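You operate a simulated robot arm through the tools that you are given. There is no shell and no other tool. Be economical: measure what you need, move in short steps, check, and stop when the job is done.

Carry out the task below with a simulated two-armed robot. There is one attempt and no reset: what you move stays moved.

TASK
Take the orange damper on the top of the white bench and put it away on the top of the blue bench. Fetch the carton that says "valves" from the top of the white bench and set it on the pad of the thickness gauge. Take the black tab and leave it on the green panel. Put the carton labelled "pins" from the top of the white bench on the white card and the carton that says "rivets" on the low shelf of the white bench. Take the green strap roll on the top of the white bench and put it away on the load bench shelf. Pull the green trolley drawer open. Any order will do. Set down upright: carton, black tab.

The check looks at the end state, three seconds after you hand in, the way a careful person would. Anything else that was tipped, shoved, dropped, spilled or broken makes it a failure.

THE ROBOT
Two 7-joint arms with fingered hands on one trunk, on a base that drives. Base frame: it is fixed to the floor where the robot stands at the start and does not move with it; the origin is under the middle of the robot, x ahead of it, y to its left, z up. Readings come in m, degrees, newtons and seconds.
The left shoulder is at the start at [0.07, 0.169, 1.218], the right one opposite. With the tool pointing down near the work surface each hand reaches from about 0.26 to 0.68 m from the robot's upright axis, wherever it stands, measured 20 degrees to its own side. Places, roughly: black tab (5x8x6 cm) [0.5, -0.5, 0.9]; bolt carton, pin carton, rivet carton [0.5, -0.75, 1]; green panel [0.5, -0.25, 1]; green strap roll (6x6x5 cm) [0.6, -0.9, 0.9]; green trolley drawer [-7, 7.2, 0.7]; load bench shelf [-11.9, 0.9, 0.3]; low shelf of the white bench [0.7, -1, 0.2]; nut carton, valve carton [0.5, -0.5, 1]; orange damper (5x5x21 cm) [0.7, 0, 1]; pad of the thickness gauge (21x21 cm) [0.48, 3.12, 0.9]; top of the blue bench [0.6, 7.4, 0.9]; white card [0.75, -1, 1]. Payload 3.4 kg a hand.
Tool frame (each hand has its own): the origin (TCP) lies between the finger pads and is the grasp point; the fingertips stand 0.023 m ahead of it; z points along the fingers, y is the line along which they close. Largest opening 0.116 m; the body of the gripper starts 0.065 m behind the TCP. The gripper is a hand of 4 fingers: y runs from the thumb to the fingers, the wrist lies at [0, 0, -0.211] in the tool frame, and closing takes about 1.5 s.
Orientation is that of the tool frame in the base frame, as a unit quaternion [w, x, y, z]. With the fingers straight down and closing along the base's y, the tool's x points along the base's -x, its y along +y and its z along -z.

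THE INTERFACE
- The arms move only by the tool move_arm. It takes "left_series", "right_series" or both (then of equal length, played together; a hand with none holds still); each is a list of rows, each a list of 6 numbers: the shift along the base's x, y, z in m, then the turn, a rotation vector about the base's x, y, z in degrees. In form: [[x, y, z, wx, wy, wz], ...]. A call has 1 to 12 rows; each row shifts and turns the commanded pose from where the row before left it. "left_claw" and "right_claw" are, for a hand that has rows, the opening, from 0 (shut) to 1 (fully open), set as the call begins (left out, the last holds). Rows are played at 5 a second. More than 0.05 m and 8.6 degrees between two rows, or a gripper value outside its range, and nothing of the call is played. A pose out of reach is approached as far as the arm can. The call stops where the force on the tool passes 40 N (or 10 N more than at its start, if that is more) or the arm is blocked; 0.2 s more then pass. Each finger travels about 0.153 m/s and halts on what it meets, pressing with about 30 N; the grip force reading is that of the motor and also rises with nothing between the fingers. The clock runs only during rows and for 0.2 s after the last one: add rows that do not move to give the fingers time. The reply holds the time, the measured pose of the TCP, the force on the tool along the base axes, the opening and the grip force, in the units named above and with some noise, with the torque about the TCP (base axes, N m) and any sound that the robot's microphone picked up.
- Cameras (640 x 400 px; columns grow to the right, rows downward): "scene" is now at [0.1202, -0.0462, 1.4293]; the picture's right is [-0.61, -0.79, 0.00], its down [-0.55, 0.43, -0.72] and it looks along [0.56, -0.44, -0.70] (base axes); focal length 259 px, centre (320, 200). "left" rides on the left gripper at [-0.069, 0.001, -0.09] in its tool frame; the picture's right is [-0.01, -1.00, 0.00], its down [0.79, -0.01, -0.61] and it looks along [0.61, -0.01, 0.79] (tool axes); focal length 251 px, centre (320, 200). "right" rides on the right gripper at [0.069, 0, -0.09] in its tool frame; the picture's right is [-0.01, 1.00, 0.00], its down [-0.79, -0.01, -0.61] and it looks along [-0.61, 0.00, 0.79] (tool axes); focal length 251 px, centre (320, 200). There is no depth. A picture from a camera that has moved, and an enlarged one, comes with that camera's place and axes in the base frame and with its lens. The place of the scene camera against the robot may be out by one fixed shift of up to 0.012 m in any direction.
- camera(camera): a new picture of that camera. No time passes.
- move_column(by): slides the trunk up (or, below 0, down) by that many m; the arms and the scene camera ride with it, the base frame stays. It gives what a move gives, with no picture.
- roll_base(legs): drives the robot by 1 to 6 legs, each [ahead, left, turn to the left] in m, m and degrees, along the robot's own axes; the way and the turn of a leg run together, so that a leg with both is an arc; at most 1.5 m and 180 degrees a leg. The arms and the cameras ride along, it lands a little off, and it stops where it bumps. It gives what a move gives.
- curl_fingers(finger1, finger2, finger3, thumb_bend, hand): sets how far each is bent, from 0 (flat) to 1 (curled in); at 0.3 the hand is open as for a grip, at 0.7 the pads meet at the TCP. One left out holds its place. A second passes; each finger stops where it meets its share of the squeeze, and holds until it gets a number again. A gripper value or a shape takes the hand back. It gives what a move gives, with no picture; readings hold the bend of each and the force on the fingers (four entries, about 0 where the hand has none), thumb and palm.
- grasp_type(shape, hand): the hand has 4 fingers and takes this shape, open, in about a second: jaw (thumb against the fingers, like two jaws); tri (thumb and two fingers); tip (a fingertip pinch); poke (one finger out to press); point (the index stretched); flat (the hand flat); cup (the hand cupped); fist (a fist). The gripper value then closes the fingers along that shape, each until it touches; the sizes above hold for jaw. It gives what a move gives, with no picture.
- turn_head(pan, tilt): turns the head with the scene camera to pan (to the left, within 86 degrees either way) and tilt (down, from -29 to 69), counted from straight ahead of the robot. It gives what a move gives.
- zoom(camera, box): a new picture of the part [left, top, right, bottom] of that camera's present view, enlarged. No time passes.
- job_done(): hands the job in; it is judged then, once.

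Work in short steps. Places have to be worked out from the pictures, the camera data and where the tool is seen: move nearer, look again, correct. Check each grasp and each placing, and mend what went wrong. You have 196 turns and 172 pictures in all, those below and enlarged ones among them. Open the grippers and draw the arms clear of the work before you hand the job in, unless the task says otherwise; then end with one line.

The tools are called after ">>>" by a JSON object that holds its "name" and its "arguments". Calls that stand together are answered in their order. move_arm: Moves the arms, as the interface text tells. Its arguments: {"type":"object","properties":{"left_series":{"type":"array","items":{"type":"array","items":{"type":"number"}}},"left_claw":{"type":"number"},"right_series":{"type":"array","items":{"type":"array","items":{"type":"number"}}},"right_claw":{"type":"number"}},"required":[]} The other tools are called the same way: move_column (by) slides the trunk up or down; grasp_type (shape, hand) gives the hand a shape; curl_fingers (finger1, finger2, finger3, thumb_bend, hand) moves the fingers one by one; roll_base (legs) drives the base; turn_head (pan, tilt) turns the head that bears the scene camera; camera (camera) takes a picture; zoom (camera, box) takes an enlarged picture of a part of a camera's view; job_done () hands the job in.

At the start:

```text
clock: 0.0
left_ee_pos: [0.4519, -0.0079, 1.2231]
left_tool_rot: [0.0, -0.001, 1.0, 0.0]
left_contact_force: [0.6, -0.2, 0.2]
left_moment: [0.01, 0.0, 0.03]
left_gripper_width: 0.1157
left_grip_force: 0.1
left_shape: jaw
left_bend: [0.3, 0.3, 0.3, 0.3]
left_finger forces: [0.0, 0.1, 0.0, 0.0, 0.0, 0.0]
right_ee_pos: [0.2425, -0.3616, 1.2214]
right_tool_rot: [0.001, 0.0, 1.0, 0.0]
right_contact_force: [0.1, 0.4, -0.3]
right_moment: [-0.01, 0.02, 0.0]
right_gripper_width: 0.116
right_grip_force: 0.0
right_shape: jaw
right_bend: [0.3, 0.3, 0.3, 0.3]
right_finger forces: [0.1, 0.1, 0.0, 0.0, 0.0, 0.0]
trunk travel left (down, up): [-0.725, 0.215]
robot x, y, heading: [-0.0012, 0.0006, 0.0]
head pan, tilt: [-37.9, 44.3]
```

scene: 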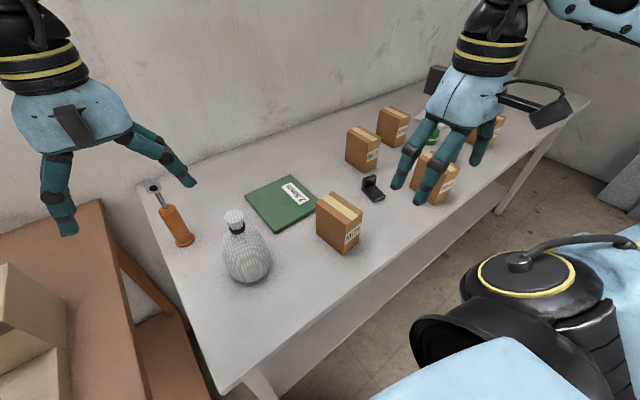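
right: 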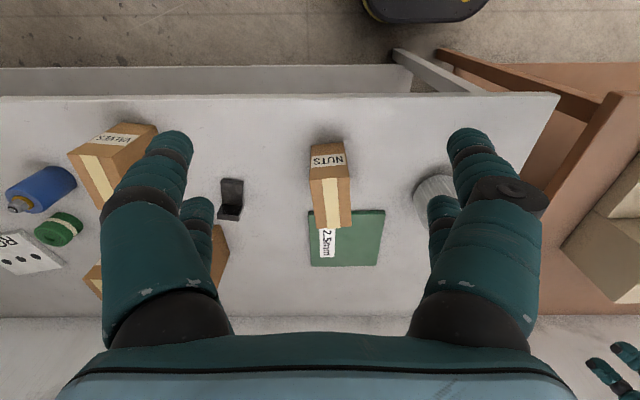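
left: 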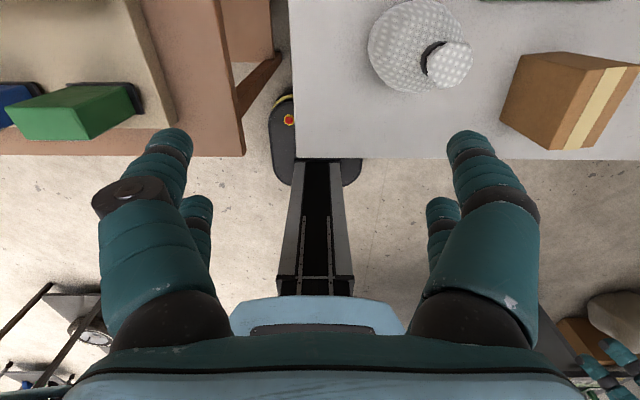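

The bench is visible, partly hidden by the right hand. I zoom in to read the labels on the cartons.

>>> {"name": "zoom", "arguments": {"camera": "scene", "box": [300, 60, 620, 260]}}

>>> {"name": "zoom", "arguments": {"camera": "right", "box": [0, 80, 400, 330]}}

```text
2.00 times, centred on (460, 160) of scene
camera zoom: at [0.1202, -0.0462, 1.4293], right [-0.61, -0.79, 0.0], down [-0.55, 0.43, -0.72], along [0.56, -0.44, -0.7], focal length 517 px, centre (40, 280)
```

zoom: 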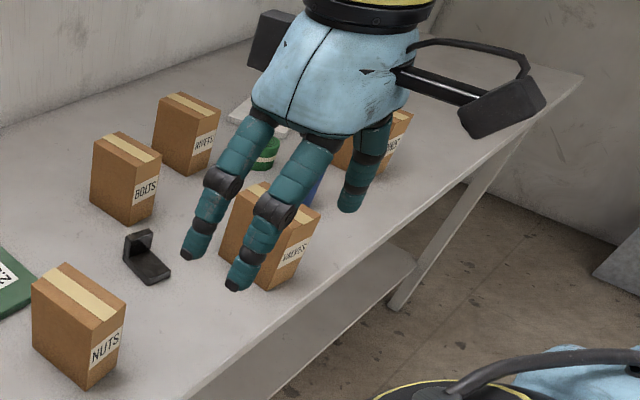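

```text
1.60 times, centred on (200, 205) of right
camera zoom: at [0.1725, -0.3604, 1.3096], right [0.01, 1.0, 0.0], down [0.79, -0.01, 0.61], along [0.61, 0.0, -0.79], focal length 402 px, centre (512, 192)
```

zoom: 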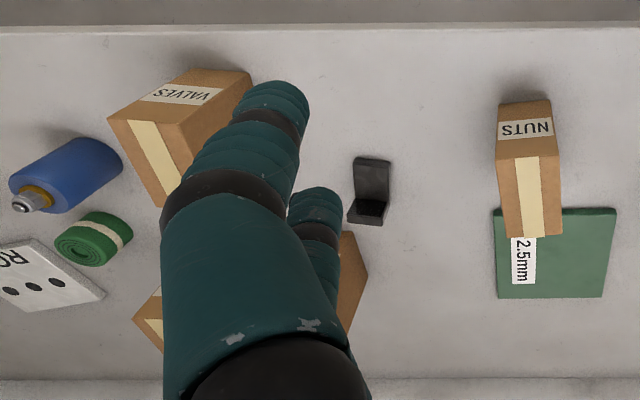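

The cartons NUTS, VALVES, RIVETS, BOLTS and one hidden behind the hand are seen. I shift the robot to the right to get over the right-hand part of the bench and look with the hand out of the way.

>>> {"name": "move_arm", "arguments": {"right_series": [[-0.04, 0.04, 0.04, 0, 0, 0], [-0.04, 0.04, 0.04, 0, 0, 0], [0, 0.04, 0.04, 0, 0, 0]]}}

>>> {"name": "turn_head", "arguments": {"pan": -45, "tilt": 40}}

>>> {"name": "camera", "arguments": {"camera": "scene"}}

```text
refused: row 1 steps farther than a row can; nothing moved
```

```text
clock: 0.7
left_ee_pos: [0.4507, -0.0078, 1.2223]
left_tool_rot: [0.0, -0.001, 1.0, 0.0]
left_contact_force: [0.1, 0.2, -0.9]
left_moment: [0.02, 0.0, 0.0]
left_gripper_width: 0.1159
left_grip_force: 0.1
left_shape: jaw
left_bend: [0.3, 0.3, 0.3, 0.3]
left_finger forces: [0.1, 0.0, 0.0, 0.1, 0.0, 0.0]
right_ee_pos: [0.2417, -0.3606, 1.2207]
right_tool_rot: [0.0, 0.0, 1.0, -0.001]
right_contact_force: [0.2, 1.3, 0.3]
right_moment: [0.01, 0.02, 0.01]
right_gripper_width: 0.1159
right_grip_force: 0.0
right_shape: jaw
right_bend: [0.3, 0.3, 0.3, 0.3]
right_finger forces: [0.0, 0.0, 0.2, 0.0, 0.1, 0.1]
trunk travel left (down, up): [-0.725, 0.215]
robot x, y, heading: [-0.0016, 0.0, -0.0]
head pan, tilt: [-45.0, 40.0]
```

```text
166 pictures are left
camera scene: at [0.1157, -0.056, 1.4356], right [-0.71, -0.71, 0.0], down [-0.46, 0.45, -0.77], along [0.54, -0.54, -0.64], focal length 259 px, centre (320, 200)
```

scene: 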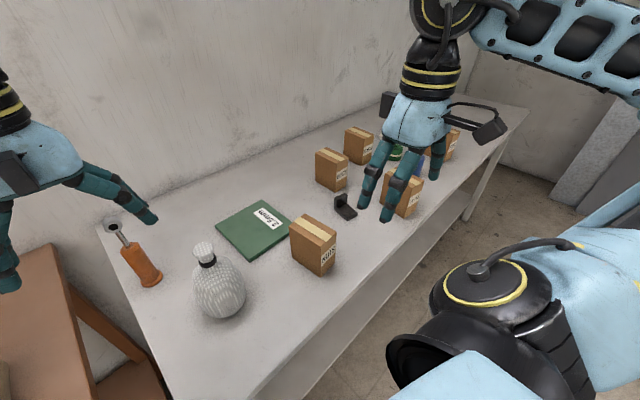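

I step to the right by 0.6 m (the hands are well above the bench) and look again.

>>> {"name": "roll_base", "arguments": {"legs": [[0, -0.6, 0]]}}

>>> {"name": "turn_head", "arguments": {"pan": -20, "tilt": 45}}

>>> {"name": "camera", "arguments": {"camera": "scene"}}

>>> {"name": "camera", "arguments": {"camera": "right"}}

```text
clock: 4.1
left_ee_pos: [0.4513, -0.6162, 1.2235]
left_tool_rot: [0.0, -0.001, 1.0, 0.0]
left_contact_force: [1.1, 0.6, 0.2]
left_moment: [0.0, -0.02, -0.02]
left_gripper_width: 0.1159
left_grip_force: 0.1
left_shape: jaw
left_bend: [0.3, 0.3, 0.3, 0.3]
left_finger forces: [0.1, 0.1, 0.0, 0.0, 0.1, 0.0]
right_ee_pos: [0.2417, -0.9679, 1.2203]
right_tool_rot: [0.0, 0.0, 1.0, 0.0]
right_contact_force: [-0.4, -0.9, 0.3]
right_moment: [-0.04, 0.01, 0.01]
right_gripper_width: 0.1159
right_grip_force: 0.1
right_shape: jaw
right_bend: [0.3, 0.3, 0.3, 0.3]
right_finger forces: [0.0, 0.0, 0.0, 0.1, 0.0, 0.0]
trunk travel left (down, up): [-0.725, 0.215]
robot x, y, heading: [0.0008, -0.6083, 0.3]
head pan, tilt: [-45.0, 40.0]
```

```text
clock: 5.0
left_ee_pos: [0.4513, -0.6171, 1.2222]
left_tool_rot: [0.0, -0.001, 1.0, 0.001]
left_contact_force: [-0.2, -0.3, 0.4]
left_moment: [0.02, 0.03, -0.02]
left_gripper_width: 0.1157
left_grip_force: 0.0
left_shape: jaw
left_bend: [0.3, 0.3, 0.3, 0.3]
left_finger forces: [0.0, 0.0, 0.0, 0.1, 0.0, 0.0]
right_ee_pos: [0.242, -0.9698, 1.22]
right_tool_rot: [0.0, -0.001, 1.0, 0.0]
right_contact_force: [-0.6, 0.5, -0.5]
right_moment: [0.01, 0.02, -0.01]
right_gripper_width: 0.1156
right_grip_force: 0.1
right_shape: jaw
right_bend: [0.3, 0.3, 0.3, 0.3]
right_finger forces: [0.1, 0.0, 0.1, 0.0, 0.0, 0.0]
trunk travel left (down, up): [-0.725, 0.215]
robot x, y, heading: [-0.0043, -0.6074, 0.3]
head pan, tilt: [-20.0, 45.0]
```

```text
165 pictures are left
camera scene: at [0.1323, -0.6321, 1.4284], right [-0.34, -0.94, 0.0], down [-0.66, 0.24, -0.71], along [0.66, -0.24, -0.71], focal length 259 px, centre (320, 200)
```

scene: 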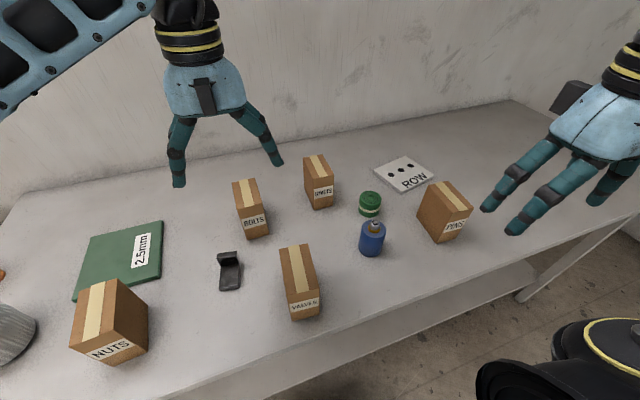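

```text
164 pictures are left
camera right: at [0.1732, -0.9686, 1.3096], right [0.01, 1.0, 0.0], down [0.79, -0.01, 0.61], along [0.61, 0.0, -0.79], focal length 251 px, centre (320, 200)
```

right: 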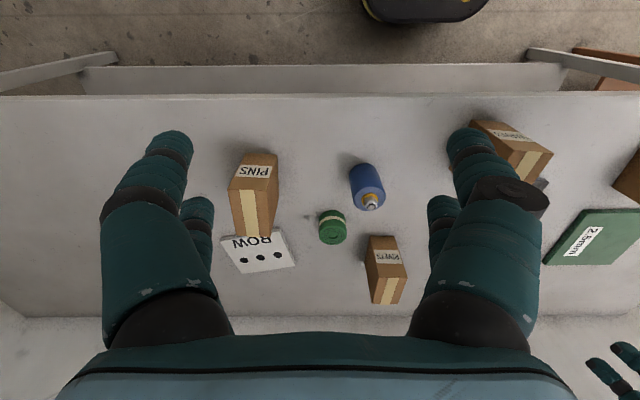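

Clear overview now. I zoom both views to get accurate corner pixels of the PINS carton, the roll, RIVETS and the card.

>>> {"name": "zoom", "arguments": {"camera": "right", "box": [200, 120, 440, 320]}}

>>> {"name": "zoom", "arguments": {"camera": "scene", "box": [210, 130, 490, 330]}}

```text
2.00 times, centred on (320, 220) of right
camera zoom: at [0.1732, -0.9686, 1.3096], right [0.01, 1.0, 0.0], down [0.79, -0.01, 0.61], along [0.61, 0.0, -0.79], focal length 503 px, centre (320, 160)
```

zoom: 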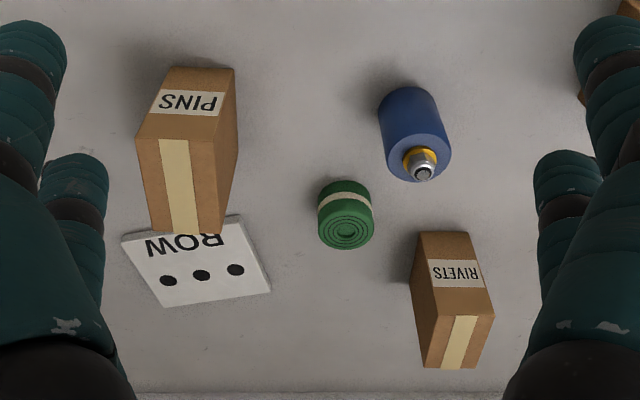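

```text
2.00 times, centred on (350, 230) of scene
camera zoom: at [0.1323, -0.6321, 1.4284], right [-0.34, -0.94, 0.0], down [-0.66, 0.24, -0.71], along [0.66, -0.24, -0.71], focal length 517 px, centre (260, 140)
```

zoom: 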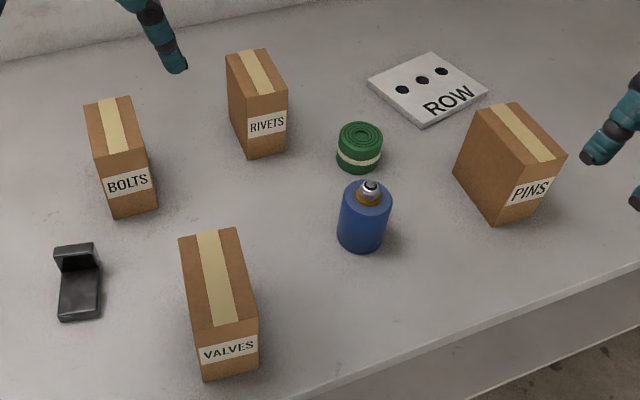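

From both views: PINS stands at about (0.443, -1.083), 10 cm along x, 5.7 cm along y, 12 cm high; the card centre is near (0.655, -1.115); RIVETS near (0.665, -0.82). I move the left hand aside and drive to stand nearer.

>>> {"name": "move_arm", "arguments": {"left_series": [[-0.02, 0.04, 0, 0, 0, 0], [-0.02, 0.04, 0, 0, 0, 0], [-0.02, 0.04, 0, 0, 0, 0], [-0.02, 0.04, 0, 0, 0, 0], [-0.02, 0.04, 0, 0, 0, 0], [-0.02, 0.04, 0, 0, 0, 0], [-0.02, 0.04, 0, 0, 0, 0], [-0.02, 0.04, 0, 0, 0, 0]]}}

>>> {"name": "roll_base", "arguments": {"legs": [[0.06, -0.23, 0]]}}

>>> {"name": "camera", "arguments": {"camera": "right"}}

```text
clock: 6.8
left_ee_pos: [0.2887, -0.2957, 1.2199]
left_tool_rot: [-0.001, 0.0, 1.0, -0.001]
left_contact_force: [-0.2, -0.7, 0.3]
left_moment: [-0.03, 0.01, -0.01]
left_gripper_width: 0.116
left_grip_force: 0.1
left_shape: jaw
left_bend: [0.3, 0.3, 0.3, 0.3]
left_finger forces: [0.1, 0.0, 0.1, 0.1, 0.0, 0.0]
right_ee_pos: [0.2399, -0.9663, 1.222]
right_tool_rot: [0.0, 0.0, 1.0, -0.001]
right_contact_force: [0.0, 0.1, -0.6]
right_moment: [0.02, -0.01, 0.01]
right_gripper_width: 0.1157
right_grip_force: 0.0
right_shape: jaw
right_bend: [0.3, 0.3, 0.3, 0.3]
right_finger forces: [0.1, 0.1, 0.1, 0.0, 0.0, 0.1]
trunk travel left (down, up): [-0.725, 0.215]
robot x, y, heading: [0.0027, -0.61, 0.2]
head pan, tilt: [-20.0, 45.0]
```

```text
clock: 8.6
left_ee_pos: [0.3504, -0.5266, 1.2207]
left_tool_rot: [0.0, 0.0, 1.0, -0.001]
left_contact_force: [-0.6, 0.5, 0.7]
left_moment: [0.0, -0.02, -0.02]
left_gripper_width: 0.1157
left_grip_force: 0.1
left_shape: jaw
left_bend: [0.3, 0.3, 0.3, 0.3]
left_finger forces: [0.1, 0.1, 0.0, 0.1, 0.0, 0.0]
right_ee_pos: [0.3033, -1.2, 1.2203]
right_tool_rot: [-0.001, -0.001, 1.0, -0.001]
right_contact_force: [0.0, 0.3, 0.1]
right_moment: [-0.03, -0.02, -0.02]
right_gripper_width: 0.1159
right_grip_force: 0.0
right_shape: jaw
right_bend: [0.3, 0.3, 0.3, 0.3]
right_finger forces: [0.0, 0.0, 0.1, 0.0, 0.0, 0.0]
trunk travel left (down, up): [-0.725, 0.215]
robot x, y, heading: [0.061, -0.8409, -0.1]
head pan, tilt: [-20.0, 45.0]
```

```text
161 pictures are left
camera right: at [0.2334, -1.1972, 1.3102], right [0.01, 1.0, 0.0], down [0.79, -0.01, 0.61], along [0.61, -0.01, -0.79], focal length 251 px, centre (320, 200)
```

right: 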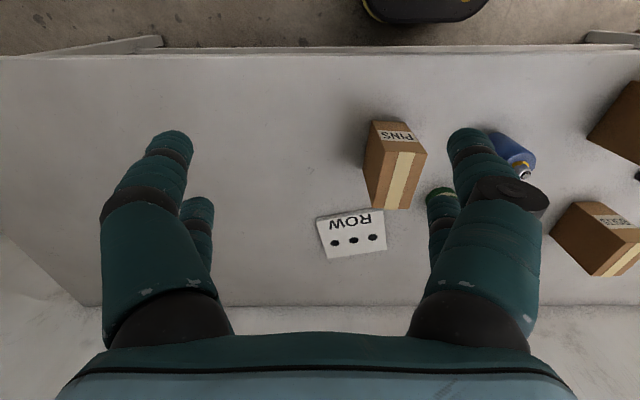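

Hand rides along as expected. I move over the PINS carton and look before descending.

>>> {"name": "move_arm", "arguments": {"right_series": [[0.035, 0.029, -0.015, 0, 0, 0], [0.035, 0.029, -0.015, 0, 0, 0], [0.035, 0.029, -0.015, 0, 0, 0], [0.035, 0.029, -0.015, 0, 0, 0], [0, 0, -0.03, 0, 0, 0], [0, 0, -0.03, 0, 0, 0], [0, 0, 0, 0, 0, 0]]}}

>>> {"name": "camera", "arguments": {"camera": "right"}}

>>> {"name": "camera", "arguments": {"camera": "scene"}}

```text
clock: 10.2
left_ee_pos: [0.3517, -0.5258, 1.2201]
left_tool_rot: [0.0, -0.001, 1.0, -0.001]
left_contact_force: [0.5, 0.7, 0.4]
left_moment: [0.02, 0.0, -0.01]
left_gripper_width: 0.1158
left_grip_force: 0.0
left_shape: jaw
left_bend: [0.3, 0.3, 0.3, 0.3]
left_finger forces: [0.0, 0.1, 0.0, 0.1, 0.0, 0.1]
right_ee_pos: [0.4425, -1.0828, 1.102]
right_tool_rot: [0.0, -0.001, 1.0, 0.0]
right_contact_force: [-0.3, -0.1, -0.1]
right_moment: [-0.04, 0.01, 0.02]
right_gripper_width: 0.116
right_grip_force: 0.0
right_shape: jaw
right_bend: [0.3, 0.3, 0.3, 0.3]
right_finger forces: [0.1, 0.0, 0.0, 0.1, 0.1, 0.0]
trunk travel left (down, up): [-0.725, 0.215]
robot x, y, heading: [0.0614, -0.8385, -0.1]
head pan, tilt: [-20.0, 45.0]
```

```text
160 pictures are left
camera right: at [0.3745, -1.0813, 1.192], right [0.01, 1.0, 0.0], down [0.79, -0.01, 0.61], along [0.61, 0.0, -0.8], focal length 251 px, centre (320, 200)
```

right: 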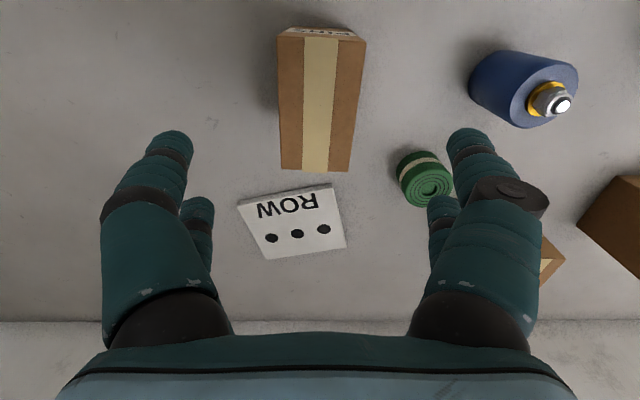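

```text
159 pictures are left
camera scene: at [0.1935, -0.8611, 1.4284], right [-0.34, -0.94, 0.0], down [-0.67, 0.24, -0.71], along [0.66, -0.24, -0.71], focal length 259 px, centre (320, 200)
```

scene: 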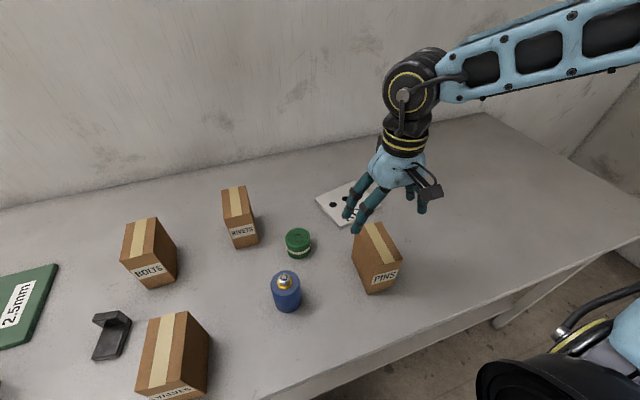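

The carton top centre measures (0.438, -1.082), yaw about -4°. I turn slightly, descend to grasp height and then close.

>>> {"name": "move_arm", "arguments": {"right_series": [[-0.004, 0, -0.03, 0, 0, -3.7], [0, 0, -0.04, 0, 0, 0], [0, 0, -0.04, 0, 0, 0], [0, 0, -0.04, 0, 0, 0], [0, 0, 0, 0, 0, 0]]}}

>>> {"name": "move_arm", "arguments": {"right_series": [[0, 0, 0, 0, 0, 0], [0, 0, 0, 0, 0, 0], [0, 0, 0, 0, 0, 0], [0, 0, 0, 0, 0, 0], [0, 0, 0, 0, 0, 0], [0, 0, 0, 0, 0, 0], [0, 0, 0, 0, 0, 0]], "right_claw": 0}}

>>> {"name": "move_arm", "arguments": {"right_series": [[0, 0, 0.03, 0, 0, 0], [0, 0, 0.03, 0, 0, 0], [0, 0, 0, 0, 0, 0]]}}

>>> {"name": "camera", "arguments": {"camera": "scene"}}

```text
clock: 11.4
left_ee_pos: [0.3506, -0.5274, 1.2213]
left_tool_rot: [0.001, 0.0, 1.0, 0.0]
left_contact_force: [1.0, 0.4, -0.1]
left_moment: [0.04, 0.02, -0.02]
left_gripper_width: 0.1158
left_grip_force: 0.1
left_shape: jaw
left_bend: [0.3, 0.3, 0.3, 0.3]
left_finger forces: [0.0, 0.0, 0.0, 0.0, 0.1, 0.1]
right_ee_pos: [0.4378, -1.0847, 0.9506]
right_tool_rot: [0.001, 0.032, 0.999, 0.0]
right_contact_force: [0.1, -0.5, 1.2]
right_moment: [0.0, 0.07, 0.02]
right_gripper_width: 0.116
right_grip_force: 0.0
right_shape: jaw
right_bend: [0.3, 0.3, 0.3, 0.3]
right_finger forces: [0.6, 0.5, 0.4, 0.1, 0.4, 0.0]
trunk travel left (down, up): [-0.725, 0.215]
robot x, y, heading: [0.0609, -0.8394, 0.1]
head pan, tilt: [-20.0, 45.0]
```

```text
clock: 13.0
left_ee_pos: [0.3523, -0.5281, 1.221]
left_tool_rot: [0.0, -0.001, 1.0, -0.001]
left_contact_force: [-1.0, 0.5, 0.1]
left_moment: [-0.02, -0.03, -0.01]
left_gripper_width: 0.1159
left_grip_force: 0.0
left_shape: jaw
left_bend: [0.3, 0.3, 0.3, 0.3]
left_finger forces: [0.1, 0.0, 0.0, 0.0, 0.0, 0.0]
right_ee_pos: [0.4362, -1.0849, 0.9505]
right_tool_rot: [0.0, 0.031, 1.0, 0.0]
right_contact_force: [-0.9, -1.0, 0.1]
right_moment: [-0.1, 0.05, -0.06]
right_gripper_width: 0.0527
right_grip_force: 30.2
right_shape: jaw
right_bend: [0.73, 0.73, 0.73, 0.76]
right_finger forces: [29.2, 29.6, 29.4, 0.0, 29.6, 0.0]
trunk travel left (down, up): [-0.725, 0.215]
robot x, y, heading: [0.0602, -0.8399, 0.2]
head pan, tilt: [-20.0, 45.0]
```

```text
clock: 13.8
left_ee_pos: [0.3526, -0.5275, 1.2191]
left_tool_rot: [-0.001, 0.0, 1.0, -0.001]
left_contact_force: [1.2, -0.7, -0.5]
left_moment: [-0.01, 0.0, 0.01]
left_gripper_width: 0.1159
left_grip_force: 0.1
left_shape: jaw
left_bend: [0.3, 0.3, 0.3, 0.3]
left_finger forces: [0.0, 0.1, 0.0, 0.0, 0.1, 0.0]
right_ee_pos: [0.44, -1.0856, 1.011]
right_tool_rot: [0.0, 0.031, 1.0, 0.001]
right_contact_force: [0.6, -0.2, -2.3]
right_moment: [0.01, 0.04, 0.0]
right_gripper_width: 0.0527
right_grip_force: 29.7
right_shape: jaw
right_bend: [0.73, 0.73, 0.73, 0.76]
right_finger forces: [29.6, 29.8, 29.3, 0.0, 29.4, 0.0]
trunk travel left (down, up): [-0.725, 0.215]
robot x, y, heading: [0.0654, -0.8391, 0.1]
head pan, tilt: [-20.0, 45.0]
```

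```text
158 pictures are left
camera scene: at [0.1943, -0.8627, 1.4282], right [-0.34, -0.94, 0.0], down [-0.67, 0.24, -0.71], along [0.66, -0.24, -0.71], focal length 259 px, centre (320, 200)
```

scene: 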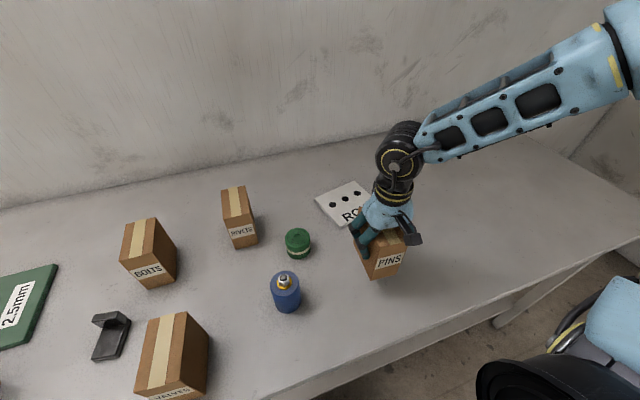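

Held firmly and lifted. I carry it over the card centre (0.65, -1.12).

>>> {"name": "move_arm", "arguments": {"right_series": [[0.035, -0.006, 0.005, 0, 0, 0], [0.035, -0.006, 0, 0, 0, 0], [0.035, -0.006, 0, 0, 0, 3], [0.035, -0.006, 0, 0, 0, 4], [0.035, -0.006, 0, 0, 0, 4], [0.035, -0.005, 0, 0, 0, 0], [0, 0, -0.02, 0, 0, 0], [0, 0, 0, 0, 0, 0]]}}

>>> {"name": "camera", "arguments": {"camera": "scene"}}

>>> {"name": "camera", "arguments": {"camera": "right"}}

```text
clock: 15.6
left_ee_pos: [0.3525, -0.5269, 1.2189]
left_tool_rot: [-0.001, 0.0, 1.0, 0.0]
left_contact_force: [0.2, 0.2, 0.1]
left_moment: [0.04, 0.01, 0.03]
left_gripper_width: 0.1159
left_grip_force: 0.0
left_shape: jaw
left_bend: [0.3, 0.3, 0.3, 0.3]
left_finger forces: [0.0, 0.1, 0.0, 0.0, 0.1, 0.0]
right_ee_pos: [0.6401, -1.1218, 0.9981]
right_tool_rot: [0.001, -0.064, 0.998, -0.001]
right_contact_force: [0.0, 0.6, -3.9]
right_moment: [-0.03, 0.03, 0.0]
right_gripper_width: 0.0524
right_grip_force: 29.8
right_shape: jaw
right_bend: [0.73, 0.73, 0.73, 0.76]
right_finger forces: [29.6, 29.9, 29.2, 0.0, 29.4, 0.1]
right hand out of reach, approached as far as the arm can: row 6, 7
trunk travel left (down, up): [-0.725, 0.215]
robot x, y, heading: [0.0584, -0.8408, 0.2]
head pan, tilt: [-20.0, 45.0]
```

```text
157 pictures are left
camera scene: at [0.1937, -0.8623, 1.4283], right [-0.34, -0.94, 0.0], down [-0.67, 0.24, -0.71], along [0.66, -0.24, -0.71], focal length 259 px, centre (320, 200)
```

scene: 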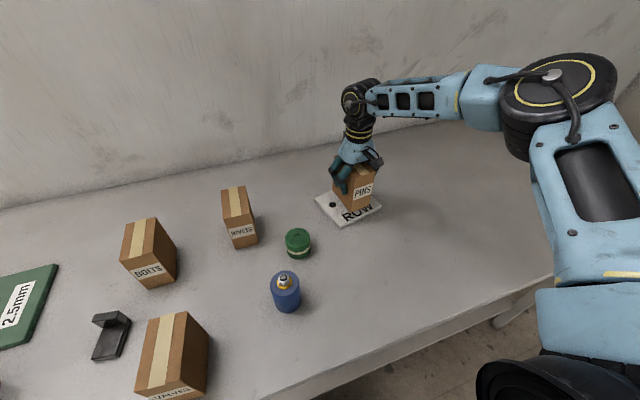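

```text
156 pictures are left
camera right: at [0.5711, -1.1297, 1.0873], right [-0.12, 0.99, 0.0], down [0.79, 0.09, 0.61], along [0.6, 0.07, -0.79], focal length 251 px, centre (320, 200)
```

right: 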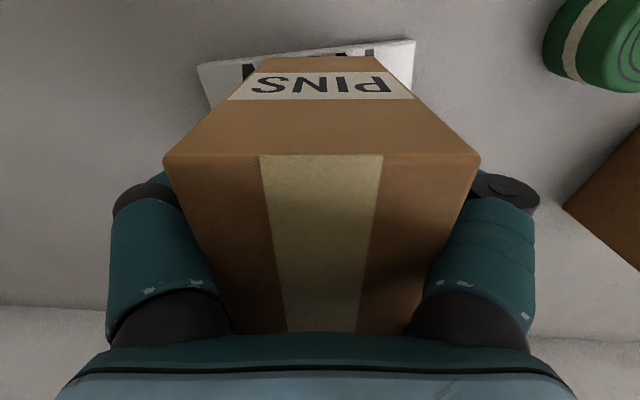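

The arm ran out of reach just short of the card centre (want x ≈ 0.66). I roll the base 4 cm forward, which carries the carton with it.

>>> {"name": "roll_base", "arguments": {"legs": [[0.04, 0, 0]]}}

>>> {"name": "move_arm", "arguments": {"right_series": [[0, 0, 0, 0, 0, 0], [0, 0, 0, 0, 0, 0]]}}

```text
clock: 16.5
left_ee_pos: [0.3818, -0.527, 1.2196]
left_tool_rot: [-0.002, 0.0, 1.0, -0.001]
left_contact_force: [0.1, 0.1, -0.2]
left_moment: [0.01, 0.01, -0.01]
left_gripper_width: 0.116
left_grip_force: 0.1
left_shape: jaw
left_bend: [0.3, 0.3, 0.3, 0.3]
left_finger forces: [0.1, 0.0, 0.0, 0.0, 0.1, 0.0]
right_ee_pos: [0.6682, -1.1225, 0.9959]
right_tool_rot: [-0.001, -0.064, 0.998, 0.001]
right_contact_force: [0.3, -0.4, -3.1]
right_moment: [0.02, 0.05, 0.01]
right_gripper_width: 0.0525
right_grip_force: 29.7
right_shape: jaw
right_bend: [0.73, 0.73, 0.73, 0.76]
right_finger forces: [29.5, 29.8, 29.2, 0.0, 29.4, 0.1]
trunk travel left (down, up): [-0.725, 0.215]
robot x, y, heading: [0.0881, -0.8394, -0.0]
head pan, tilt: [-20.0, 45.0]
stopped in leg 1: the robot was blocked; the commanded pose is now the measured one
```

```text
clock: 17.1
left_ee_pos: [0.3801, -0.5268, 1.2204]
left_tool_rot: [-0.001, 0.0, 1.0, 0.0]
left_contact_force: [-0.4, 0.5, -0.8]
left_moment: [-0.02, -0.01, -0.02]
left_gripper_width: 0.116
left_grip_force: 0.0
left_shape: jaw
left_bend: [0.3, 0.3, 0.3, 0.3]
left_finger forces: [0.0, 0.0, 0.0, 0.1, 0.0, 0.0]
right_ee_pos: [0.668, -1.1213, 0.9977]
right_tool_rot: [0.0, -0.063, 0.998, 0.001]
right_contact_force: [0.2, 0.0, -3.4]
right_moment: [-0.01, 0.02, 0.03]
right_gripper_width: 0.0526
right_grip_force: 30.2
right_shape: jaw
right_bend: [0.73, 0.73, 0.73, 0.76]
right_finger forces: [29.6, 29.8, 29.2, 0.1, 29.5, 0.0]
trunk travel left (down, up): [-0.725, 0.215]
robot x, y, heading: [0.0833, -0.8369, -0.5]
head pan, tilt: [-20.0, 45.0]
```

The base touched at x ≈ 0.088 (the forward limit). The carton is now at x = 0.668; I lower it gently onto the card.

>>> {"name": "move_arm", "arguments": {"right_series": [[-0.004, 0, -0.015, 0, 0, 0], [-0.003, 0, -0.01, 0, 0, 0], [0, 0, -0.005, 0, 0, 0], [0, 0, -0.004, 0, 0, 0], [0, 0, 0, 0, 0, 0]]}}

>>> {"name": "camera", "arguments": {"camera": "scene"}}

```text
clock: 18.3
left_ee_pos: [0.3781, -0.5284, 1.2201]
left_tool_rot: [0.0, 0.0, 1.0, 0.0]
left_contact_force: [-0.3, 1.0, 0.2]
left_moment: [-0.02, -0.02, 0.02]
left_gripper_width: 0.1159
left_grip_force: 0.0
left_shape: jaw
left_bend: [0.3, 0.3, 0.3, 0.3]
left_finger forces: [0.0, 0.0, 0.1, 0.0, 0.0, 0.1]
right_ee_pos: [0.6551, -1.1232, 0.965]
right_tool_rot: [0.002, -0.064, 0.998, 0.001]
right_contact_force: [0.3, 0.1, 0.1]
right_moment: [-0.12, 0.06, 0.02]
right_gripper_width: 0.0526
right_grip_force: 30.1
right_shape: jaw
right_bend: [0.73, 0.73, 0.73, 0.76]
right_finger forces: [29.5, 29.7, 29.4, 0.0, 29.9, 0.0]
right hand out of reach, approached as far as the arm can: row 3
trunk travel left (down, up): [-0.725, 0.215]
robot x, y, heading: [0.0846, -0.8387, -0.0]
head pan, tilt: [-20.0, 45.0]
```

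```text
155 pictures are left
camera scene: at [0.2195, -0.8622, 1.4284], right [-0.34, -0.94, 0.0], down [-0.66, 0.24, -0.71], along [0.66, -0.24, -0.71], focal length 259 px, centre (320, 200)
```

scene: 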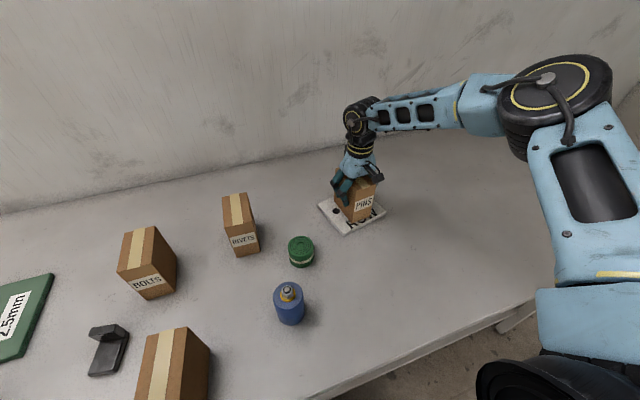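

Weight is off the hand (force ~0): the carton rests on the card. I open and rise straight up.

>>> {"name": "move_arm", "arguments": {"right_series": [[0, 0, 0, 0, 0, 0], [0, 0, 0, 0, 0, 0], [0, 0, 0, 0, 0, 0], [0, 0, 0, 0, 0, 0], [0, 0, 0, 0, 0, 0]], "right_claw": 1}}

>>> {"name": "move_arm", "arguments": {"right_series": [[-0.003, 0, 0.03, 0, 0, 0], [-0.003, 0, 0.03, 0, 0, 0], [-0.003, 0, 0.03, 0, 0, 0], [-0.02, 0, 0.035, 0, 0, 0], [-0.03, 0, 0.03, 0, 0, 0], [-0.03, 0.03, 0.02, 0, 0, 0], [-0.03, 0.03, 0, 0, 0, 0]]}}

>>> {"name": "camera", "arguments": {"camera": "scene"}}

>>> {"name": "camera", "arguments": {"camera": "right"}}

```text
clock: 19.5
left_ee_pos: [0.3785, -0.5269, 1.221]
left_tool_rot: [0.0, 0.0, 1.0, 0.0]
left_contact_force: [-0.5, -1.4, -0.9]
left_moment: [0.06, -0.03, -0.02]
left_gripper_width: 0.1158
left_grip_force: 0.1
left_shape: jaw
left_bend: [0.3, 0.3, 0.3, 0.3]
left_finger forces: [0.0, 0.1, 0.1, 0.0, 0.0, 0.1]
right_ee_pos: [0.654, -1.1233, 0.9666]
right_tool_rot: [0.003, -0.064, 0.998, 0.0]
right_contact_force: [-0.2, 0.1, 0.0]
right_moment: [-0.02, -0.01, 0.03]
right_gripper_width: 0.1159
right_grip_force: 0.0
right_shape: jaw
right_bend: [0.3, 0.3, 0.3, 0.3]
right_finger forces: [0.7, 0.5, 0.0, 0.0, 0.1, 0.0]
trunk travel left (down, up): [-0.725, 0.215]
robot x, y, heading: [0.0851, -0.8383, 0.1]
head pan, tilt: [-20.0, 45.0]
```

```text
clock: 21.1
left_ee_pos: [0.3761, -0.5276, 1.2209]
left_tool_rot: [0.001, -0.001, 1.0, -0.001]
left_contact_force: [0.6, -0.1, 0.4]
left_moment: [-0.05, -0.04, -0.01]
left_gripper_width: 0.1159
left_grip_force: 0.0
left_shape: jaw
left_bend: [0.3, 0.3, 0.3, 0.3]
left_finger forces: [0.0, 0.1, 0.0, 0.0, 0.0, 0.0]
right_ee_pos: [0.5339, -1.0624, 1.1428]
right_tool_rot: [0.001, -0.063, 0.998, 0.0]
right_contact_force: [0.2, -0.8, -0.6]
right_moment: [0.01, 0.0, -0.03]
right_gripper_width: 0.116
right_grip_force: 0.0
right_shape: jaw
right_bend: [0.3, 0.3, 0.3, 0.3]
right_finger forces: [0.0, 0.1, 0.1, 0.0, 0.1, 0.0]
trunk travel left (down, up): [-0.725, 0.215]
robot x, y, heading: [0.088, -0.8364, -0.4]
head pan, tilt: [-20.0, 45.0]
```

```text
154 pictures are left
camera scene: at [0.2181, -0.8612, 1.4285], right [-0.34, -0.94, 0.0], down [-0.66, 0.24, -0.71], along [0.67, -0.24, -0.71], focal length 259 px, centre (320, 200)
```

scene: 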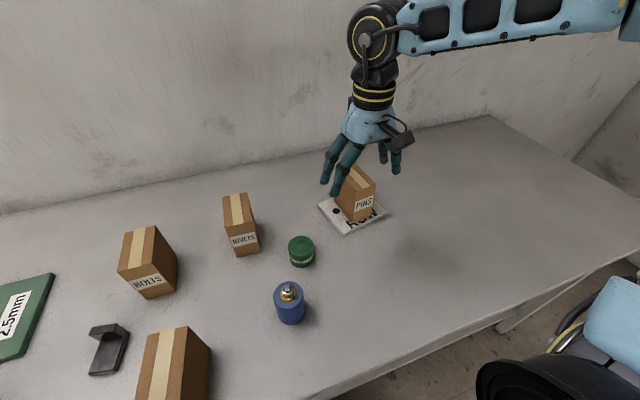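

```text
153 pictures are left
camera right: at [0.466, -1.071, 1.232], right [-0.12, 0.99, 0.0], down [0.79, 0.09, 0.61], along [0.6, 0.07, -0.79], focal length 251 px, centre (320, 200)
```

right: 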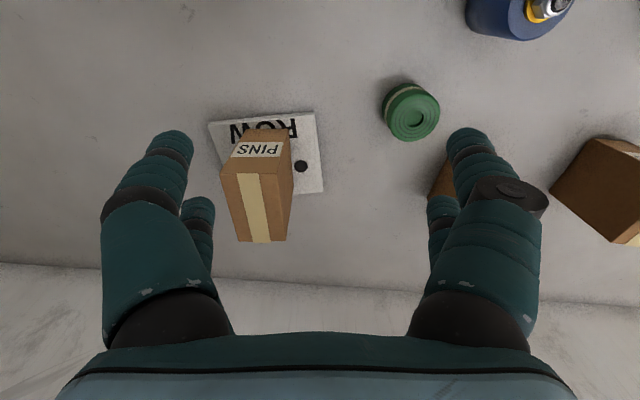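

PINS stands on the card. Next I move the base back left to y ≈ -0.6 so the right hand can take RIVETS and the left hand the black tab.

>>> {"name": "roll_base", "arguments": {"legs": [[-0.02, 0.23, 0]]}}

>>> {"name": "camera", "arguments": {"camera": "right"}}

>>> {"name": "camera", "arguments": {"camera": "scene"}}

>>> {"name": "camera", "arguments": {"camera": "left"}}

```text
clock: 22.9
left_ee_pos: [0.3593, -0.3033, 1.2211]
left_tool_rot: [0.001, 0.002, 1.0, 0.001]
left_contact_force: [-0.3, 0.5, 0.1]
left_moment: [-0.02, -0.01, -0.01]
left_gripper_width: 0.116
left_grip_force: 0.1
left_shape: jaw
left_bend: [0.3, 0.3, 0.3, 0.3]
left_finger forces: [0.0, 0.0, 0.0, 0.0, 0.0, 0.1]
right_ee_pos: [0.5166, -0.8399, 1.1421]
right_tool_rot: [0.0, -0.062, 0.998, 0.001]
right_contact_force: [0.1, -0.3, -0.2]
right_moment: [0.01, 0.03, 0.03]
right_gripper_width: 0.1161
right_grip_force: 0.0
right_shape: jaw
right_bend: [0.3, 0.3, 0.3, 0.3]
right_finger forces: [0.0, 0.1, 0.0, 0.1, 0.0, 0.1]
trunk travel left (down, up): [-0.725, 0.215]
robot x, y, heading: [0.0681, -0.6118, -0.1]
head pan, tilt: [-20.0, 45.0]
```

```text
152 pictures are left
camera right: at [0.4467, -0.8486, 1.2311], right [-0.12, 0.99, 0.0], down [0.79, 0.09, 0.61], along [0.6, 0.07, -0.79], focal length 251 px, centre (320, 200)
```

right: 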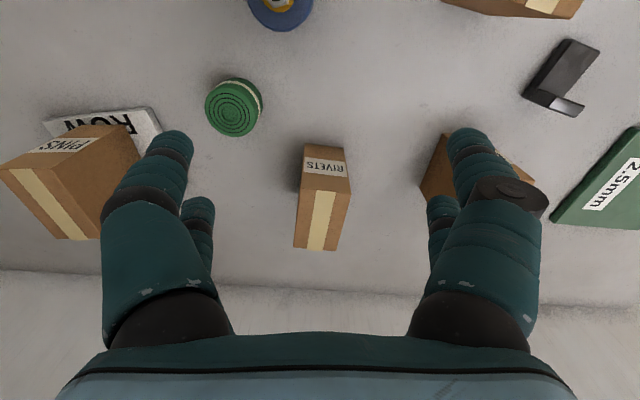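

```text
151 pictures are left
camera scene: at [0.1992, -0.6382, 1.4283], right [-0.34, -0.94, 0.0], down [-0.66, 0.24, -0.71], along [0.66, -0.24, -0.71], focal length 259 px, centre (320, 200)
```

scene: 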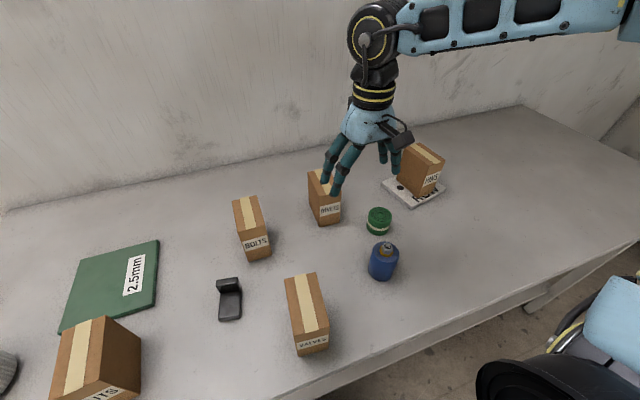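

```text
150 pictures are left
camera left: at [0.428, -0.3037, 1.3102], right [0.01, -1.0, 0.0], down [-0.79, -0.01, 0.61], along [-0.61, 0.0, -0.79], focal length 251 px, centre (320, 200)
```

left: 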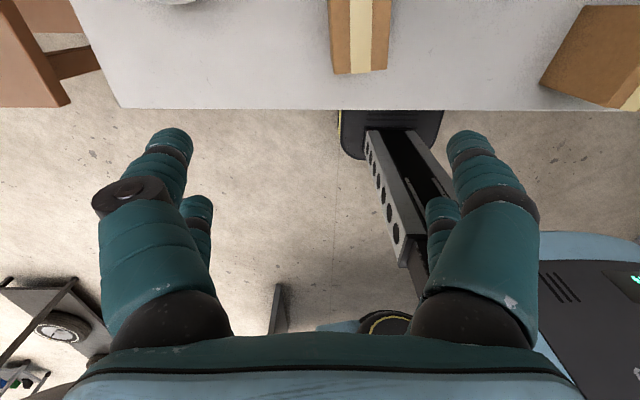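

RIVETS top centre measures (0.66, -0.824). I bring the right hand over it, unturn by 8.5°, descend and close.

>>> {"name": "move_arm", "arguments": {"right_series": [[0.035, 0.004, -0.02, 0, 0, -2.1], [0.035, 0.004, -0.02, 0, 0, -2.1], [0.035, 0.004, -0.01, 0, 0, -2.1], [0.035, 0.004, -0.01, 0, 0, -2.2], [0, 0, 0, 0, 0, 0]]}}

>>> {"name": "camera", "arguments": {"camera": "right"}}

```text
clock: 24.1
left_ee_pos: [0.3591, -0.3021, 1.2204]
left_tool_rot: [-0.001, 0.002, 1.0, 0.0]
left_contact_force: [0.7, -1.3, 0.7]
left_moment: [0.0, -0.01, -0.02]
left_gripper_width: 0.1158
left_grip_force: 0.1
left_shape: jaw
left_bend: [0.3, 0.3, 0.3, 0.3]
left_finger forces: [0.0, 0.0, 0.0, 0.0, 0.1, 0.0]
right_ee_pos: [0.6343, -0.8356, 1.0851]
right_tool_rot: [0.002, 0.012, 1.0, 0.001]
right_contact_force: [0.1, 0.0, -0.1]
right_moment: [0.01, -0.02, -0.01]
right_gripper_width: 0.1158
right_grip_force: 0.0
right_shape: jaw
right_bend: [0.3, 0.3, 0.3, 0.3]
right_finger forces: [0.0, 0.1, 0.0, 0.1, 0.0, 0.0]
right hand out of reach, approached as far as the arm can: row 4
trunk travel left (down, up): [-0.725, 0.215]
robot x, y, heading: [0.068, -0.6134, -0.3]
head pan, tilt: [-20.0, 45.0]
```

```text
149 pictures are left
camera right: at [0.5644, -0.8334, 1.1732], right [0.03, 1.0, 0.0], down [0.79, -0.03, 0.61], along [0.61, -0.02, -0.79], focal length 251 px, centre (320, 200)
```

right: 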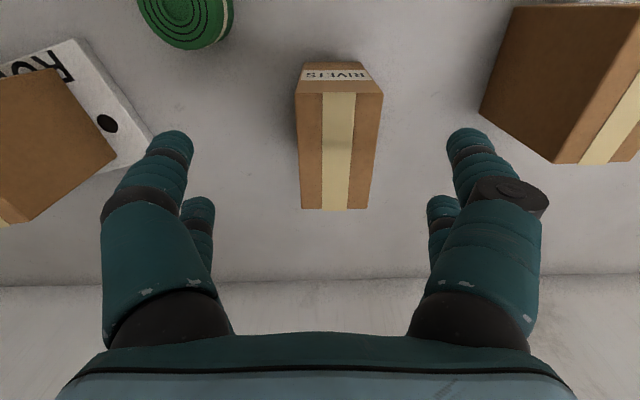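

Carton confirmed at (0.66, -0.823). I go down partway (still above the carton) and see whether the reach is regained.

>>> {"name": "move_arm", "arguments": {"right_series": [[0, 0, -0.03, 0, 0, 0], [0, 0, -0.01, 0, 0, 0], [0, 0, 0, 0, 0, 0]]}}

```text
clock: 24.9
left_ee_pos: [0.3584, -0.3019, 1.221]
left_tool_rot: [0.0, 0.001, 1.0, 0.0]
left_contact_force: [0.3, 1.0, -0.3]
left_moment: [0.0, 0.0, 0.02]
left_gripper_width: 0.1161
left_grip_force: 0.0
left_shape: jaw
left_bend: [0.3, 0.3, 0.3, 0.3]
left_finger forces: [0.1, 0.1, 0.0, 0.0, 0.1, 0.0]
right_ee_pos: [0.6307, -0.8372, 1.0443]
right_tool_rot: [0.001, 0.012, 1.0, 0.001]
right_contact_force: [-0.2, -1.0, -0.3]
right_moment: [-0.02, -0.01, 0.01]
right_gripper_width: 0.1158
right_grip_force: 0.1
right_shape: jaw
right_bend: [0.3, 0.3, 0.3, 0.3]
right_finger forces: [0.1, 0.1, 0.0, 0.1, 0.0, 0.0]
trunk travel left (down, up): [-0.725, 0.215]
robot x, y, heading: [0.0634, -0.6118, -0.5]
head pan, tilt: [-20.0, 45.0]
```

The command got clipped there; I add the missing shift and look at what it reaches.

>>> {"name": "move_arm", "arguments": {"right_series": [[0.012, 0.013, 0, 0, 0, 0], [0.012, 0, 0, 0, 0, 0], [0, 0, 0, 0, 0, 0]]}}

```text
clock: 25.6
left_ee_pos: [0.3584, -0.3022, 1.2213]
left_tool_rot: [0.0, 0.002, 1.0, 0.0]
left_contact_force: [-0.6, 0.8, 0.5]
left_moment: [0.0, 0.0, 0.02]
left_gripper_width: 0.1161
left_grip_force: 0.1
left_shape: jaw
left_bend: [0.3, 0.3, 0.3, 0.3]
left_finger forces: [0.0, 0.1, 0.0, 0.1, 0.0, 0.0]
right_ee_pos: [0.6322, -0.8388, 1.0462]
right_tool_rot: [0.001, 0.012, 1.0, 0.001]
right_contact_force: [-0.8, -0.1, 0.5]
right_moment: [0.01, 0.0, -0.02]
right_gripper_width: 0.1161
right_grip_force: 0.1
right_shape: jaw
right_bend: [0.3, 0.3, 0.3, 0.3]
right_finger forces: [0.0, 0.1, 0.1, 0.0, 0.1, 0.0]
right hand out of reach, approached as far as the arm can: row 1, 2
trunk travel left (down, up): [-0.725, 0.215]
robot x, y, heading: [0.0675, -0.6098, -0.1]
head pan, tilt: [-20.0, 45.0]
```

The reach seems limited by the wrist with the hand so high relative to the shoulder; I raise the trunk by 0.12 m and then come down with the hand.

>>> {"name": "move_column", "arguments": {"by": 0.12}}

>>> {"name": "move_arm", "arguments": {"right_series": [[0, 0, -0.04, 0, 0, 0], [0, 0, -0.04, 0, 0, 0], [0, 0, -0.04, 0, 0, 0], [0.012, 0.013, 0, 0, 0, 0], [0.012, 0, 0, 0, 0, 0], [0, 0, 0, 0, 0, 0]]}}

```text
clock: 27.1
left_ee_pos: [0.3594, -0.3027, 1.3403]
left_tool_rot: [0.0, 0.002, 1.0, 0.0]
left_contact_force: [-0.1, 0.0, 0.0]
left_moment: [-0.02, 0.03, -0.01]
left_gripper_width: 0.1159
left_grip_force: 0.1
left_shape: jaw
left_bend: [0.3, 0.3, 0.3, 0.3]
left_finger forces: [0.0, 0.1, 0.0, 0.0, 0.1, 0.0]
right_ee_pos: [0.6309, -0.8393, 1.1678]
right_tool_rot: [0.002, 0.012, 1.0, 0.001]
right_contact_force: [-0.2, -1.0, -0.7]
right_moment: [0.01, -0.02, -0.02]
right_gripper_width: 0.116
right_grip_force: 0.1
right_shape: jaw
right_bend: [0.3, 0.3, 0.3, 0.3]
right_finger forces: [0.1, 0.1, 0.1, 0.0, 0.0, 0.0]
trunk travel left (down, up): [-0.845, 0.095]
robot x, y, heading: [0.069, -0.6149, -0.2]
head pan, tilt: [-20.0, 45.0]
```

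```text
clock: 28.6
left_ee_pos: [0.3596, -0.302, 1.3407]
left_tool_rot: [-0.001, 0.002, 1.0, 0.0]
left_contact_force: [0.1, 0.2, 0.1]
left_moment: [-0.03, 0.01, 0.01]
left_gripper_width: 0.1156
left_grip_force: 0.1
left_shape: jaw
left_bend: [0.3, 0.3, 0.3, 0.3]
left_finger forces: [0.1, 0.0, 0.1, 0.0, 0.0, 0.0]
right_ee_pos: [0.6067, -0.8521, 1.0729]
right_tool_rot: [0.003, 0.012, 1.0, 0.0]
right_contact_force: [-0.5, 0.7, -0.1]
right_moment: [0.03, 0.02, 0.04]
right_gripper_width: 0.1158
right_grip_force: 0.0
right_shape: jaw
right_bend: [0.3, 0.3, 0.3, 0.3]
right_finger forces: [0.0, 0.0, 0.0, 0.1, 0.0, 0.0]
right hand out of reach, approached as far as the arm can: row 1, 2, 3, 4, 5
trunk travel left (down, up): [-0.845, 0.095]
robot x, y, heading: [0.0651, -0.6133, -0.2]
head pan, tilt: [-20.0, 45.0]
```

Raising made it worse, so a lower shoulder should help. I draw the hand up and back, then lower the trunk by 0.22 m.

>>> {"name": "move_arm", "arguments": {"right_series": [[-0.03, -0.02, 0.03, 0, 0, 0], [-0.03, -0.02, 0.03, 0, 0, 0], [-0.02, 0, 0.045, 0, 0, 0], [0, 0, 0.045, 0, 0, 0], [0, 0, 0.045, 0, 0, 0], [0, 0, 0.045, 0, 0, 0]]}}

>>> {"name": "move_column", "arguments": {"by": -0.22}}

```text
clock: 29.9
left_ee_pos: [0.3575, -0.3021, 1.3414]
left_tool_rot: [0.0, 0.001, 1.0, 0.001]
left_contact_force: [0.9, -0.8, 0.4]
left_moment: [0.0, 0.0, 0.01]
left_gripper_width: 0.116
left_grip_force: 0.0
left_shape: jaw
left_bend: [0.3, 0.3, 0.3, 0.3]
left_finger forces: [0.0, 0.1, 0.0, 0.0, 0.0, 0.0]
right_ee_pos: [0.5239, -0.8944, 1.3136]
right_tool_rot: [0.002, 0.012, 1.0, 0.0]
right_contact_force: [0.3, -0.8, -0.3]
right_moment: [0.01, 0.02, -0.01]
right_gripper_width: 0.1161
right_grip_force: 0.1
right_shape: jaw
right_bend: [0.3, 0.3, 0.3, 0.3]
right_finger forces: [0.1, 0.0, 0.1, 0.1, 0.0, 0.0]
trunk travel left (down, up): [-0.845, 0.095]
robot x, y, heading: [0.0687, -0.6125, -0.2]
head pan, tilt: [-20.0, 45.0]
```

```text
clock: 32.3
left_ee_pos: [0.3586, -0.3024, 1.1212]
left_tool_rot: [0.0, 0.002, 1.0, 0.0]
left_contact_force: [0.1, -0.4, 0.4]
left_moment: [0.01, 0.0, 0.0]
left_gripper_width: 0.1159
left_grip_force: 0.0
left_shape: jaw
left_bend: [0.3, 0.3, 0.3, 0.3]
left_finger forces: [0.0, 0.0, 0.0, 0.0, 0.1, 0.1]
right_ee_pos: [0.5244, -0.8939, 1.0936]
right_tool_rot: [0.002, 0.012, 1.0, 0.001]
right_contact_force: [0.4, 0.0, 0.3]
right_moment: [0.0, -0.02, 0.02]
right_gripper_width: 0.1159
right_grip_force: 0.0
right_shape: jaw
right_bend: [0.3, 0.3, 0.3, 0.3]
right_finger forces: [0.0, 0.0, 0.0, 0.0, 0.0, 0.0]
trunk travel left (down, up): [-0.625, 0.315]
robot x, y, heading: [0.0669, -0.6109, -0.2]
head pan, tilt: [-20.0, 45.0]
```

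Now I move again above RIVETS with the lower shoulder.

>>> {"name": "move_arm", "arguments": {"right_series": [[0.033, 0.0175, 0, 0, 0, 0], [0.033, 0.0175, 0, 0, 0, 0], [0.033, 0.0175, 0, 0, 0, 0], [0.032, 0.0175, -0.02, 0, 0, 0], [0, 0, -0.02, 0, 0, 0], [0, 0, 0, 0, 0, 0]]}}

>>> {"name": "camera", "arguments": {"camera": "right"}}

```text
clock: 33.7
left_ee_pos: [0.3599, -0.3027, 1.1213]
left_tool_rot: [-0.001, 0.002, 1.0, 0.0]
left_contact_force: [-0.1, 0.4, 0.1]
left_moment: [-0.01, 0.01, 0.02]
left_gripper_width: 0.1157
left_grip_force: 0.1
left_shape: jaw
left_bend: [0.3, 0.3, 0.3, 0.3]
left_finger forces: [0.1, 0.0, 0.0, 0.0, 0.0, 0.1]
right_ee_pos: [0.6285, -0.8403, 1.0464]
right_tool_rot: [0.002, 0.013, 1.0, 0.0]
right_contact_force: [0.4, -0.1, 0.3]
right_moment: [0.03, -0.01, -0.02]
right_gripper_width: 0.1161
right_grip_force: 0.0
right_shape: jaw
right_bend: [0.3, 0.3, 0.3, 0.3]
right_finger forces: [0.1, 0.1, 0.0, 0.0, 0.1, 0.0]
right hand out of reach, approached as far as the arm can: row 3, 4
trunk travel left (down, up): [-0.625, 0.315]
robot x, y, heading: [0.0652, -0.6061, -0.3]
head pan, tilt: [-20.0, 45.0]
```

```text
148 pictures are left
camera right: at [0.5591, -0.8381, 1.1355], right [0.03, 1.0, 0.0], down [0.79, -0.03, 0.61], along [0.61, -0.02, -0.79], focal length 251 px, centre (320, 200)
```

right: 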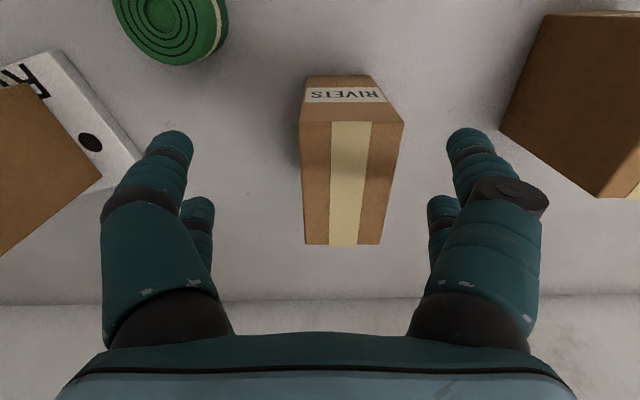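

The limit is ~0.61 m here, so I nudge the base 1.5 cm forward and left instead, which puts the hand within 1.5 cm of the carton's middle.

>>> {"name": "roll_base", "arguments": {"legs": [[0.015, 0.016, 0]]}}

>>> {"name": "camera", "arguments": {"camera": "right"}}

```text
clock: 34.5
left_ee_pos: [0.3721, -0.2895, 1.1228]
left_tool_rot: [0.001, 0.002, 1.0, 0.001]
left_contact_force: [0.0, -0.2, -0.5]
left_moment: [0.01, 0.0, -0.01]
left_gripper_width: 0.1157
left_grip_force: 0.0
left_shape: jaw
left_bend: [0.3, 0.3, 0.3, 0.3]
left_finger forces: [0.0, 0.0, 0.0, 0.1, 0.0, 0.1]
right_ee_pos: [0.6416, -0.8261, 1.0467]
right_tool_rot: [0.002, 0.012, 1.0, 0.001]
right_contact_force: [-0.1, 0.0, 0.3]
right_moment: [-0.02, 0.02, 0.01]
right_gripper_width: 0.1162
right_grip_force: 0.1
right_shape: jaw
right_bend: [0.3, 0.3, 0.3, 0.3]
right_finger forces: [0.1, 0.1, 0.0, 0.1, 0.1, 0.0]
trunk travel left (down, up): [-0.625, 0.315]
robot x, y, heading: [0.081, -0.5915, -0.3]
head pan, tilt: [-20.0, 45.0]
```

```text
147 pictures are left
camera right: at [0.5717, -0.8244, 1.1367], right [0.03, 1.0, 0.0], down [0.79, -0.03, 0.61], along [0.61, -0.02, -0.79], focal length 251 px, centre (320, 200)
```

right: 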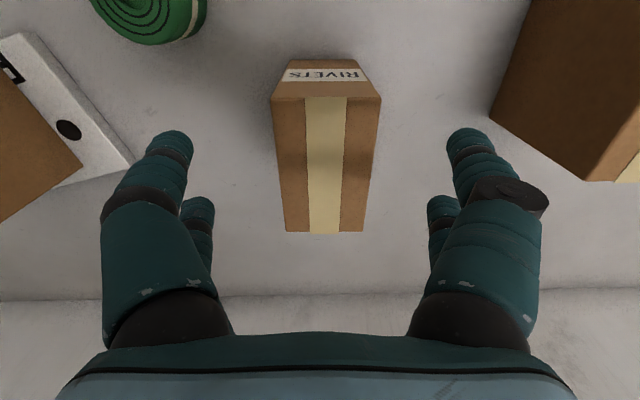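

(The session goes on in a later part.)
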